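You operate a simulated robot arm through the tools that you are given. There is no shell and no other tool. Be economical: measure what you need, move in short steps, check, and stop when the job is done.

Carry out the task below with a simulated robot arm. There is one attempt and no reset: what you move stays moved.

TASK
Stand the black disc labelled "A31" from the top of the short trestle beside the blue lamp. It goes on the side that lies toward x +0.7, y +0.7 (a direction in the base frame), with about 3 cm between them.
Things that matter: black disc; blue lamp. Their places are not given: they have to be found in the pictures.

It is judged by the outcome, as a careful person would: the job done as asked, and still so three seconds after it is handed in. It fails if anything else is knocked over, pushed out of place, dropped, spilled or broken.

THE ROBOT
A 6-joint arm with a two-finger parallel gripper, fixed in place. Base frame: the origin is at the foot of the arm, x ahead of it, y to its left, z up; the work surface is at about z = 760. Lengths are in mm, angles in degrees, forces in N, time in s.
With the tool pointing down near the work surface it reaches from about 260 to 680 mm from the base axis. Its first joint turns from -66.0 to 66.0 degrees. Payload 2.9 kg.
Tool frame: the origin (TCP) lies between the finger pads and is the grasp point; the fingertips stand 30 mm ahead of it; z points along the fingers, y is the line along which they close. The gripper opens to 110 mm. The fingers are 20 mm wide and 10 mm thick; the gripper's body (48 by 112 mm) begins 55 mm behind the TCP.
Orientation is that of the tool frame in the base frame, as a unit quaternion [w, x, y, z]. With the fingers straight down and closing along the base's y, the tool's x points along the base's -x, its y along +y and its z along -z.

THE INTERFACE
- The arm moves only by the tool arm_command. Its argument "rows" is a list of rows, each a list of 5 numbers: the shift along the tool's x, y, z in m, then the turn about the tool's z in degrees, then the closure in counts, from 0 (fully open) to 255 (shut). In form: [[dx, dy, dz, yaw, fingers], ...]. A call has 1 to 8 rows; each row is the pose to reach, as a shift and turn from the pose commanded when the call began, along the tool's axes at that moment. A row lasts 0.2 s, in which the tool goes at most 50 mm and 8.6 degrees; a call with a longer step from one row to the next is refused whole, and so is a gripper value outside its range. A pose out of reach is approached as far as the arm can. The call stops where the force on the tool passes 40 N (or 10 N more than at its start, if that is more) or the arm is blocked; 0.2 s more then pass. The fingers move at their own pace (about 108 mm/s each) and stop on an object; they squeeze with about 27 N. The grip force told is the motor's: it shows also when the fingers shut on nothing. Time passes only in rows, and 0.2 s behind the last, so rows that repeat a pose let the fingers close. It gives the time, the measured TCP pose, the force on the tool (base axes), the opening and the grip force at its end, in the units of the frame above (readings bear some noise).
- Cameras (640 x 400 px; columns grow to the right, rows downward): "scene" is fixed at [76, 427.8, 1395.5]; the picture's right is [-0.79, -0.61, 0.00], its down [-0.28, 0.37, -0.89] and it looks along [0.54, -0.70, -0.46] (base axes); focal length 334 px, centre (320, 200). "wrist" rides on the gripper at [-36, 0, -57] in the tool frame; the picture's right is [0.00, -1.00, 0.00], its down [0.97, 0.00, -0.24] and it looks along [0.24, 0.00, 0.97] (tool axes); focal length 218 px, centre (320, 200).
- capture(camera): a new picture of that camera. No time passes.
- point_at(camera, pixels): for up to 12 pixels [column, row] of the newest picture of that camera ("zoom" is the newest enlarged one), the place [x, y, z] in the base frame of the surface seen there, good to about 2 mm. No time passes.
- close_up(camera, box): a new picture of the part [left, top, right, bottom] of that camera's present view, enlarged. No time passes.
- hand_in(): hands the job in; it is judged then, once.

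Work in short steps. Measure before you move; look again where a grasp or a placing could have gone wrong, and mend it. You have 60 turns and 24 pictures in all, the two below and enlarged ones among them. Open the gripper and draw the arm clear of the work before you hand the job in, unless the task says otherwise; then end with one line.

The tools are called after "Emit:" by a JSON object that holds its "api" and its "payload". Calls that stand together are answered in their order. arm_command: Moves the arm, as the interface text tells. Its arguments: {"type":"object","properties":{"rows":{"type":"array","items":{"type":"array","items":{"type":"number"}}}},"required":["rows"]} The other tools are called the same way: capture (camera) takes a picture; point_at (camera, pixels) gives the place of the surface under pixels of a picture; close_up (camera, box) takes an enlarged picture of a part of a camera's view; hand_in () hands the job in.

At the start:

```text
t: 0.0
eef_pos: [430.5, -102.9, 1041.4]
tool_rot: [0.0, 0.0, 1.0, 0.0]
contact_force: [0.3, -0.8, 0.3]
width: 110.2
grasp_force: 0.1
```

scene: 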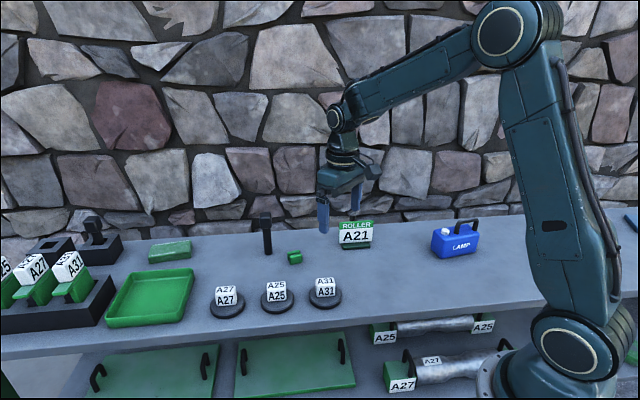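
wrist: 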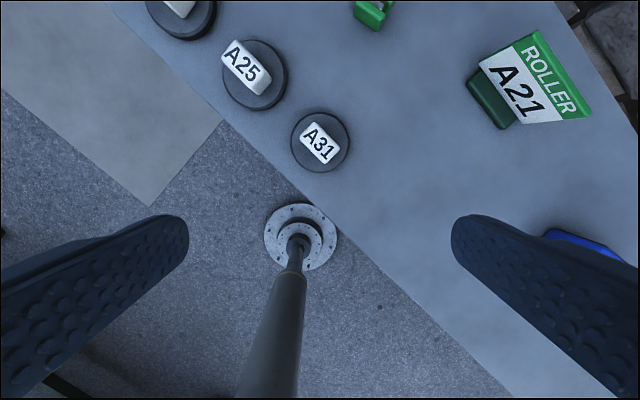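

The picture shows a disc labelled A31 at scene (325,291) and the blue lamp at (455,238). I enlarge both areas and measure points on them.

Emit:
{"api": "close_up", "payload": {"camera": "scene", "box": [190, 200, 530, 400]}}

Emit:
{"api": "close_up", "payload": {"camera": "scene", "box": [0, 200, 220, 400]}}

Emit:
{"api": "point_at", "payload": {"camera": "scene", "pixels": [[325, 283], [325, 293], [325, 304], [310, 298], [340, 298], [434, 238], [444, 255], [476, 248], [479, 225], [455, 235], [390, 260], [355, 240]]}}

Emit:
{"api": "point_at", "payload": {"camera": "wrist", "pixels": [[320, 143], [293, 143], [348, 143], [320, 114], [320, 170], [303, 130], [336, 155], [240, 115], [500, 110], [580, 240]]}}

```text
1.88 times, centred on (360, 300) of scene
```

zoom: 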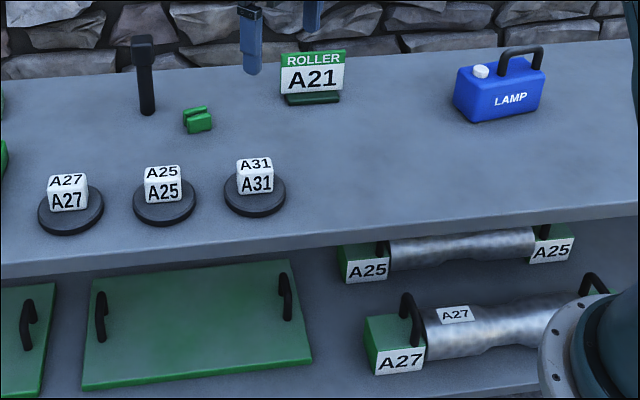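

```text
2.00 times, centred on (110, 300) of scene
```

zoom: 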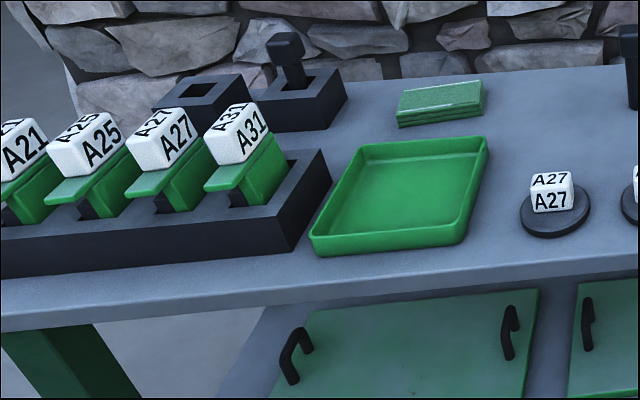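

```text
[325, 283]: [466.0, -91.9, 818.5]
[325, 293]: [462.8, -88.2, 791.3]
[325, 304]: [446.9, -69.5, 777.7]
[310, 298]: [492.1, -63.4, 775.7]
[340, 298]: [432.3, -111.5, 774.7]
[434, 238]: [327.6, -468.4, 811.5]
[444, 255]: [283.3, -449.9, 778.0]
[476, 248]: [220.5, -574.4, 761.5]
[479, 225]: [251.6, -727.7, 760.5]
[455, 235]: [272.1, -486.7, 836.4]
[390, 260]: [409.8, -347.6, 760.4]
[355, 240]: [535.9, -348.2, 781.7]
```

```text
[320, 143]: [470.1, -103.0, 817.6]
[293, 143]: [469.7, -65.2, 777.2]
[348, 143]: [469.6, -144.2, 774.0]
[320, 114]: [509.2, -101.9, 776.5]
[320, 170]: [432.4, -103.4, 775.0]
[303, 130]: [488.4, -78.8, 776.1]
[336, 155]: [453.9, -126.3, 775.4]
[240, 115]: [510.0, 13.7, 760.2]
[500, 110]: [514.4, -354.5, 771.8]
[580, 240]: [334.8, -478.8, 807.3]
```

The disc centre is near (470,-104): base radius about 40, base top z 776, label block top z 818. Next I measure the lamp's outline and the label block more closely.

Emit:
{"api": "close_up", "payload": {"camera": "scene", "box": [415, 205, 495, 270]}}

Emit:
{"api": "close_up", "payload": {"camera": "wrist", "box": [270, 95, 370, 195]}}

```text
6.15 times, centred on (455, 238) of scene
```

zoom: 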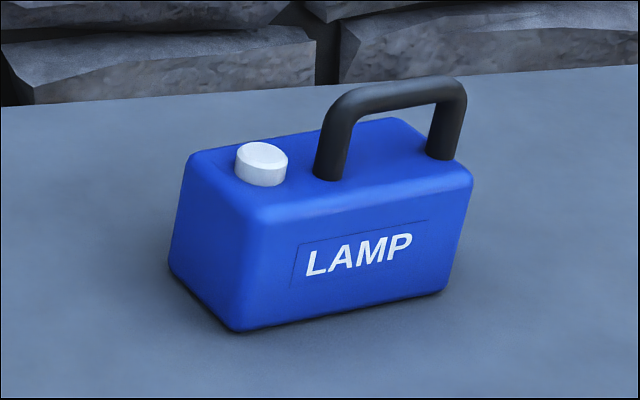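

```text
4.00 times, centred on (320, 145) of wrist
```

zoom: 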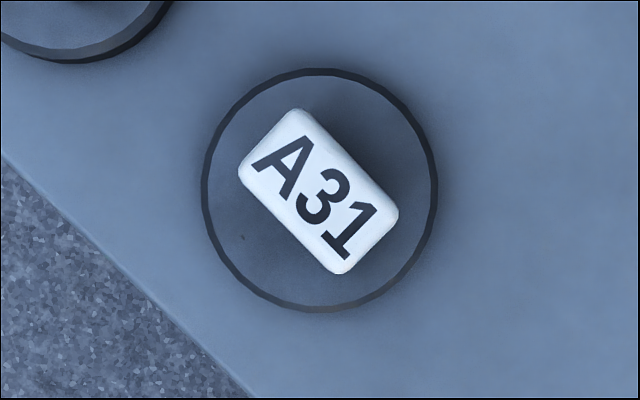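

Emit:
{"api": "point_at", "payload": {"camera": "zoom", "pixels": [[290, 120], [248, 180], [388, 205], [345, 265], [318, 192], [215, 190], [425, 190], [320, 80], [320, 300]]}}

Emit:
{"api": "close_up", "payload": {"camera": "scene", "box": [415, 205, 495, 270]}}

```text
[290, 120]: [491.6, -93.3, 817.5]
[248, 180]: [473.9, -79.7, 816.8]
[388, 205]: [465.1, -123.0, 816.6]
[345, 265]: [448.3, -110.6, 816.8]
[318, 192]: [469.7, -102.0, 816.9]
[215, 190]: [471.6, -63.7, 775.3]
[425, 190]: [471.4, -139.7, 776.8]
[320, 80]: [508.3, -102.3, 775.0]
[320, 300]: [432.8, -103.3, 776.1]
```

```text
6.15 times, centred on (455, 238) of scene
```

zoom: 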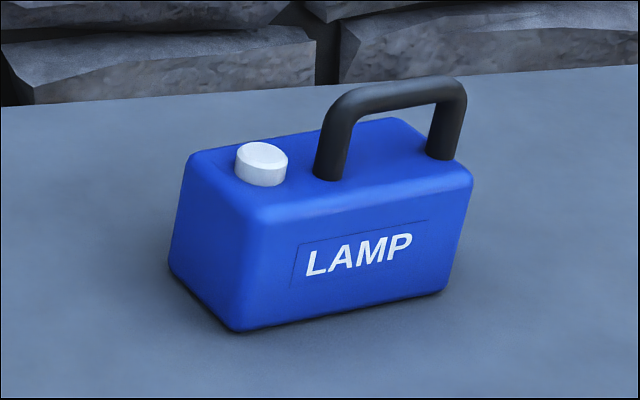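

Emit:
{"api": "point_at", "payload": {"camera": "zoom", "pixels": [[196, 157], [254, 212], [464, 180], [392, 122], [240, 322], [440, 288], [175, 268], [262, 155], [340, 130], [440, 100], [210, 240], [350, 300]]}}

Emit:
{"api": "arm_command", "payload": {"rows": [[0, 0, 0, 8, 0], [0, 0, 0, 16, 0], [0, 0, 0, 24, 0], [0, 0, 0, 32, 0], [0, 0, 0, 39, 0]]}}

```text
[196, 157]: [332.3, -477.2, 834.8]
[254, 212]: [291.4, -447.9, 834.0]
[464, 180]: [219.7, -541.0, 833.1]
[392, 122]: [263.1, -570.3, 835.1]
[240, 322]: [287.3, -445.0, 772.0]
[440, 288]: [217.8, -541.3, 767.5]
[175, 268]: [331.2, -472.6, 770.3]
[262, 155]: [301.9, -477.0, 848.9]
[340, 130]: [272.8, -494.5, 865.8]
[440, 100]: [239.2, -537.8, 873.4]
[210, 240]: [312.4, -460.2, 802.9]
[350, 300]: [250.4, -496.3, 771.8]
```

```text
t: 1.2
eef_pos: [431.4, -102.7, 1041.2]
tool_rot: [0.0, 0.336, 0.942, 0.001]
contact_force: [-0.8, 0.2, 0.3]
width: 110.3
grasp_force: 0.0
```

Tool y is now at base angle 51°, so yaw turned it the other way. Closing along the block's short axis needs tool y at 141°, so I turn by -90°.

Emit:
{"api": "arm_command", "payload": {"rows": [[0, 0, 0, -8.2, 0], [0, 0, 0, -16.4, 0], [0, 0, 0, -24.6, 0], [0, 0, 0, -32.8, 0], [0, 0, 0, -41, 0], [0, 0, 0, -49, 0], [0, 0, 0, -57, 0], [0, 0, 0, -65, 0]]}}

Emit:
{"api": "arm_command", "payload": {"rows": [[0, 0, 0, -8.2, 0], [0, 0, 0, -16.4, 0], [0, 0, 0, -25, 0], [0, 0, 0, -25, 0]]}}

```text
t: 3.0
eef_pos: [430.9, -102.5, 1041.5]
tool_rot: [0.0, -0.225, 0.974, 0.001]
contact_force: [0.0, -0.4, 0.5]
width: 110.0
grasp_force: 0.1
```

```text
t: 4.0
eef_pos: [430.9, -103.2, 1041.0]
tool_rot: [0.002, -0.431, 0.903, 0.001]
contact_force: [0.7, -0.7, -0.8]
width: 110.0
grasp_force: 0.1
```

The orientation is right (tool x = (-0.63,-0.78), tool y = (-0.78,0.63)). I move above the block and down to about z 890.

Emit:
{"api": "arm_command", "payload": {"rows": [[-0.0128, -0.0148, 0.02, 0, 0], [-0.0255, -0.0295, 0.05, 0, 0], [-0.0255, -0.0295, 0.09, 0, 0], [-0.0255, -0.0295, 0.125, 0, 0], [-0.0255, -0.0295, 0.15, 0, 0], [-0.0255, -0.0295, 0.15, 0, 0]]}}

Emit:
{"api": "capture", "payload": {"camera": "wrist"}}

```text
t: 5.4
eef_pos: [471.1, -102.7, 891.0]
tool_rot: [0.001, -0.431, 0.902, 0.0]
contact_force: [0.6, -0.2, -0.5]
width: 109.8
grasp_force: 0.0
```

```text
16 pictures are left
```

wrist: 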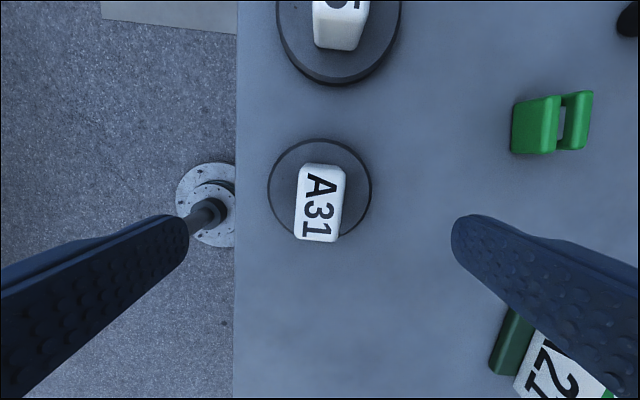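

The block looks turned about 5° relative to the fingers, so I measure its edges.

Emit:
{"api": "point_at", "payload": {"camera": "wrist", "pixels": [[305, 170], [340, 174], [299, 230], [334, 232], [300, 200], [340, 203], [321, 168], [317, 235], [270, 187], [368, 187]]}}

```text
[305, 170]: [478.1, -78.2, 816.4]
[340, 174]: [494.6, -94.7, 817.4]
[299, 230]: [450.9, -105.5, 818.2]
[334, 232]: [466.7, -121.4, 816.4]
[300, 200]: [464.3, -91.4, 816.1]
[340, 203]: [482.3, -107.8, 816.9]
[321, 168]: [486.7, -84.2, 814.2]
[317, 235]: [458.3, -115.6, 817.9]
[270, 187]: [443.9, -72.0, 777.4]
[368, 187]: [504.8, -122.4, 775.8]
```

The block is at exactly 45°, centred near (472,-100.5). I turn +6°, shift 2 mm and descend to TCP z≈812, leaving the fingertips about 6 mm above the disc.

Emit:
{"api": "arm_command", "payload": {"rows": [[-0.002, 0, 0.0, 6, 0], [-0.002, 0, 0.03, 6, 0], [-0.002, 0, 0.06, 6, 0], [-0.002, 0, 0.079, 6, 0], [-0.002, 0, 0.079, 6, 0]]}}

Emit:
{"api": "capture", "payload": {"camera": "wrist"}}

```text
t: 6.6
eef_pos: [470.8, -99.2, 811.6]
tool_rot: [0.001, -0.383, 0.924, 0.001]
contact_force: [-0.5, 0.9, 0.8]
width: 109.8
grasp_force: 0.1
```

```text
15 pictures are left
```

wrist: 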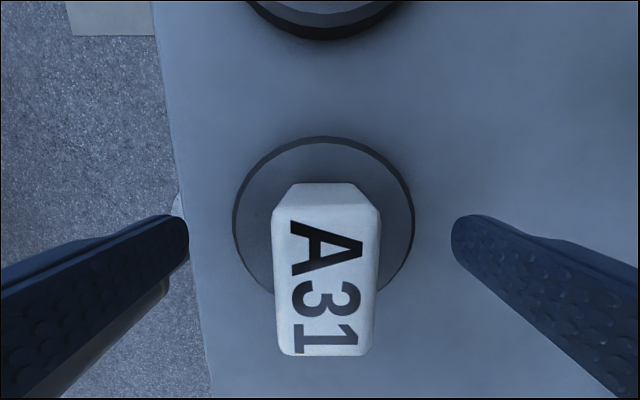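

It is aligned and centred (block centre about (325,272), TCP at (320,272)). I close the fingers.

Emit:
{"api": "arm_command", "payload": {"rows": [[0, 0, 0, 0, 120], [0, 0, 0, 0, 180], [0, 0, 0, 0, 255], [0, 0, 0, 0, 255], [0, 0, 0, 0, 255]]}}

```text
t: 7.8
eef_pos: [471.5, -99.4, 812.8]
tool_rot: [0.0, -0.382, 0.924, 0.0]
contact_force: [0.7, -0.2, 2.1]
width: 29.7
grasp_force: 26.7
```

The grip holds at 29.7 mm width. I lift slightly to check.

Emit:
{"api": "arm_command", "payload": {"rows": [[0, 0, -0.01, 0, 255], [0, 0, -0.03, 0, 255], [0, 0, -0.06, 0, 255], [0, 0, -0.1, 0, 255], [0, 0, -0.13, 0, 255], [0, 0, -0.13, 0, 255]]}}

Emit:
{"api": "capture", "payload": {"camera": "wrist"}}

Emit:
{"api": "capture", "payload": {"camera": "scene"}}

```text
t: 9.2
eef_pos: [470.4, -99.4, 941.5]
tool_rot: [-0.001, -0.383, 0.924, 0.001]
contact_force: [-0.5, 0.5, -3.0]
width: 29.7
grasp_force: 27.0
```

```text
14 pictures are left
```

wrist: 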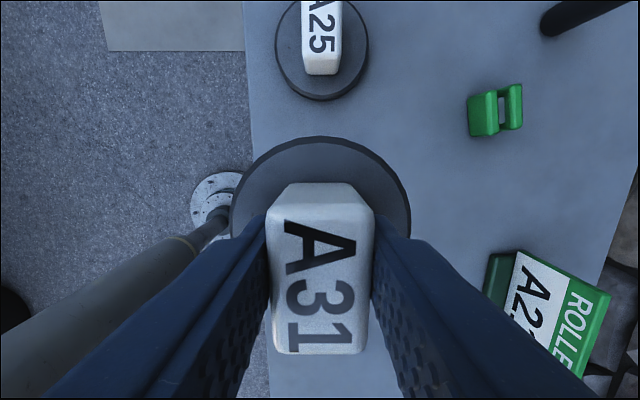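

```text
13 pictures are left
```

scene: 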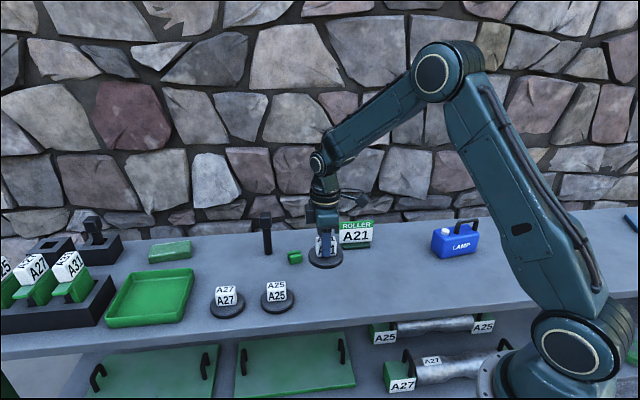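

It is held upright. I carry it at this height (disc bottom about z 890, above the lamp handle at 873) toward (366,-413), staying clear of the roller sign.

Emit:
{"api": "arm_command", "payload": {"rows": [[0.0237, -0.0118, 0, 0, 255], [0.0592, -0.0295, 0, 0, 255], [0.0947, -0.0473, 0, 0, 255], [0.1302, -0.065, 0, 0, 255], [0.1657, -0.0827, 0, 0, 255], [0.2012, -0.1004, 0, 0, 255], [0.2308, -0.1152, 0, 0, 255], [0.2515, -0.1255, 0, 0, 255]]}}

Emit:
{"api": "arm_command", "payload": {"rows": [[0.02, -0.01, 0, 0, 255], [0.0355, -0.0177, 0, 0, 255], [0.0444, -0.0222, 0, 0, 255], [0.0444, -0.0222, 0, 0, 255]]}}

Emit:
{"api": "capture", "payload": {"camera": "scene"}}

Emit:
{"api": "capture", "payload": {"camera": "wrist"}}

```text
t: 11.0
eef_pos: [381.4, -367.8, 943.4]
tool_rot: [0.001, -0.383, 0.924, 0.001]
contact_force: [-0.6, -0.3, -2.9]
width: 29.8
grasp_force: 27.2
```

```text
t: 12.0
eef_pos: [366.8, -414.9, 942.0]
tool_rot: [0.0, -0.383, 0.924, 0.001]
contact_force: [0.0, -0.5, -3.1]
width: 29.9
grasp_force: 26.7
```

```text
12 pictures are left
```

scene: 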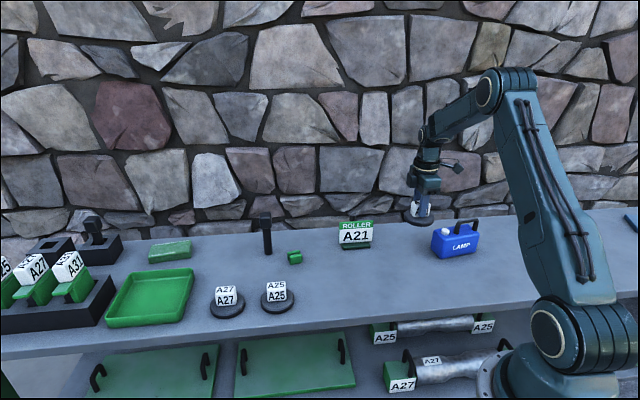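

```text
11 pictures are left
```

wrist: 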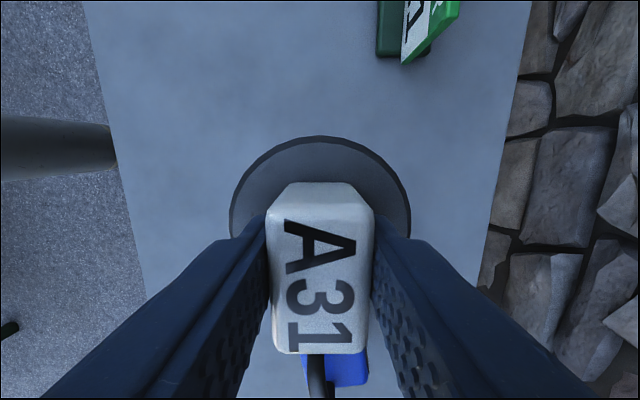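

The disc hangs over the target. I lower it 122 mm, then check the gap before touching down.

Emit:
{"api": "arm_command", "payload": {"rows": [[0, 0, 0.025, 0, 255], [0, 0, 0.055, 0, 255], [0, 0, 0.085, 0, 255], [0, 0, 0.108, 0, 255], [0, 0, 0.12, 0, 255], [0, 0, 0.122, 0, 255]]}}

Emit:
{"api": "close_up", "payload": {"camera": "scene", "box": [375, 190, 495, 270]}}

```text
t: 13.4
eef_pos: [367.6, -413.9, 819.8]
tool_rot: [0.001, -0.383, 0.924, 0.0]
contact_force: [0.1, -0.2, -3.0]
width: 29.7
grasp_force: 26.9
```

```text
5.00 times, centred on (435, 230) of scene
```

zoom: 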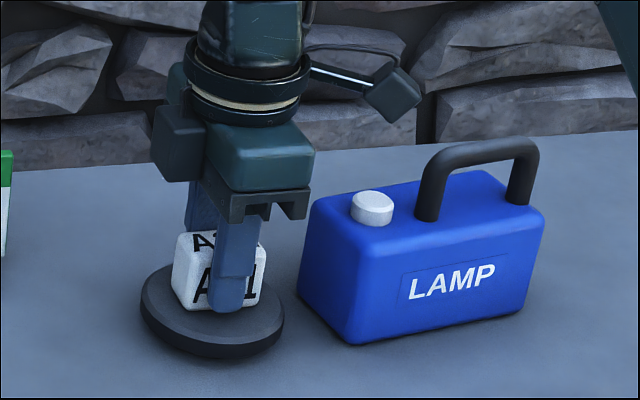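

Emit:
{"api": "point_at", "payload": {"camera": "zoom", "pixels": [[278, 320], [262, 342], [200, 335], [145, 300], [305, 298], [352, 338], [328, 310], [328, 260], [272, 290]]}}

Emit:
{"api": "arm_command", "payload": {"rows": [[0, 0, 0.003, 0, 255], [0, 0, 0.005, 0, 255], [0, 0, 0.0065, 0, 255], [0, 0, 0.0075, 0, 255], [0, 0, 0.0075, 0, 255]]}}

```text
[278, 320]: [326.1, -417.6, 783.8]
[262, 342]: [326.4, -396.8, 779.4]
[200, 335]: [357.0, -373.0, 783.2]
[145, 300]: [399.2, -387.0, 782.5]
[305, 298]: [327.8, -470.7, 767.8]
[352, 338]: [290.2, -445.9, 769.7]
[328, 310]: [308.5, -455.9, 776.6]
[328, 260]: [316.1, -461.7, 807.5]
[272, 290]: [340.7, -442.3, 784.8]
```

```text
t: 14.6
eef_pos: [365.0, -414.6, 814.0]
tool_rot: [0.0, -0.383, 0.924, 0.0]
contact_force: [0.0, 0.0, -2.8]
width: 29.7
grasp_force: 27.3
```

The disc is not touching yet (force is still its weight). The points give a gap of about 26–28 mm, so I shift 3 mm outward and lower in 1 mm steps.

Emit:
{"api": "arm_command", "payload": {"rows": [[-0.003, 0, 0, 0, 255], [-0.003, 0, 0.0005, 0, 255], [-0.003, 0, 0.001, 0, 255], [-0.003, 0, 0.0015, 0, 255]]}}

```text
t: 15.6
eef_pos: [367.8, -411.9, 812.3]
tool_rot: [0.0, -0.381, 0.924, -0.001]
contact_force: [-5.6, 0.9, 11.6]
width: 30.0
grasp_force: 27.0
```

The force is now +11.6 N upward, so the disc stands on the bench. I open the fingers in place.

Emit:
{"api": "arm_command", "payload": {"rows": [[-0.0, 0, -0.0005, 0, 240], [0, 0, -0.0005, 0, 150], [0, 0, -0.0005, 0, 60], [0, 0, -0.0005, 0, 0], [0, 0, -0.0005, 0, 0]]}}

Emit:
{"api": "arm_command", "payload": {"rows": [[0, 0, -0.02, 0, 0], [0, 0, -0.05, 0, 0], [0, 0, -0.09, 0, 0], [0, 0, -0.13, 0, 0], [0, 0, -0.17, 0, 0], [0, 0, -0.2, 0, 0], [0, 0, -0.2, 0, 0]]}}

Emit:
{"api": "capture", "payload": {"camera": "wrist"}}

Emit:
{"api": "close_up", "payload": {"camera": "scene", "box": [375, 190, 495, 270]}}

```text
t: 16.8
eef_pos: [368.5, -411.3, 811.4]
tool_rot: [0.0, -0.383, 0.924, 0.0]
contact_force: [-1.0, -0.6, 0.1]
width: 110.1
grasp_force: 0.0
```

```text
t: 18.4
eef_pos: [369.0, -410.3, 1010.2]
tool_rot: [0.0, -0.383, 0.924, 0.0]
contact_force: [0.0, -0.4, -0.2]
width: 110.0
grasp_force: 0.1
```

```text
9 pictures are left
```

wrist: 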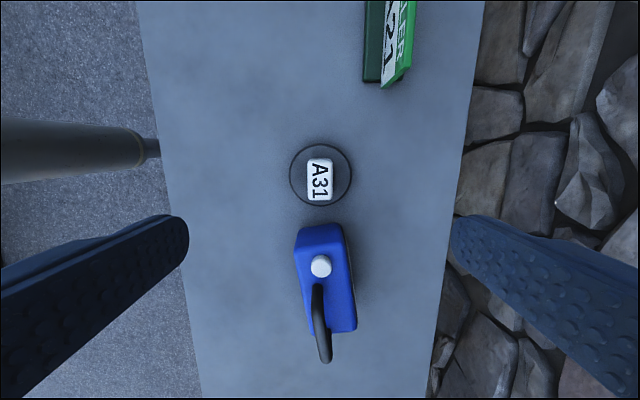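

```text
5.00 times, centred on (435, 230) of scene
```

zoom: 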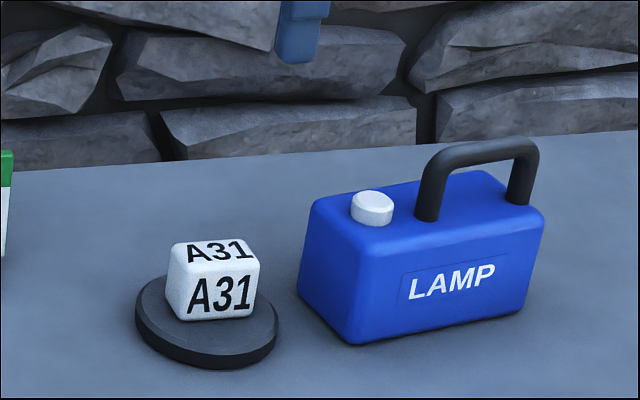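

Emit:
{"api": "point_at", "payload": {"camera": "wrist", "pixels": [[320, 147], [320, 203], [292, 176], [349, 176], [320, 180], [300, 235], [340, 229], [320, 228]]}}

```text
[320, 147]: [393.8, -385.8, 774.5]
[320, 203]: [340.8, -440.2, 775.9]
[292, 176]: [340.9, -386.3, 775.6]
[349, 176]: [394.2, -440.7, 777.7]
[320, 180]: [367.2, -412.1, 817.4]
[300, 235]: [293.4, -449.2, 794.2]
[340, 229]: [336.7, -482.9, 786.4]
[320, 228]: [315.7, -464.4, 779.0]
```

The disc stands flat at (367.5,-413), exactly 45° from the lamp centre, with a gap of about 30 mm. Nothing else has moved, the gripper is open and the arm is clear, so I hand in.

Emit:
{"api": "hand_in", "payload": {}}

```text
The job is handed in.
```

The black disc "A31" now stands flat beside the blue lamp, on its (+x, +y) side with a gap of about 3 cm, and nothing else was moved.
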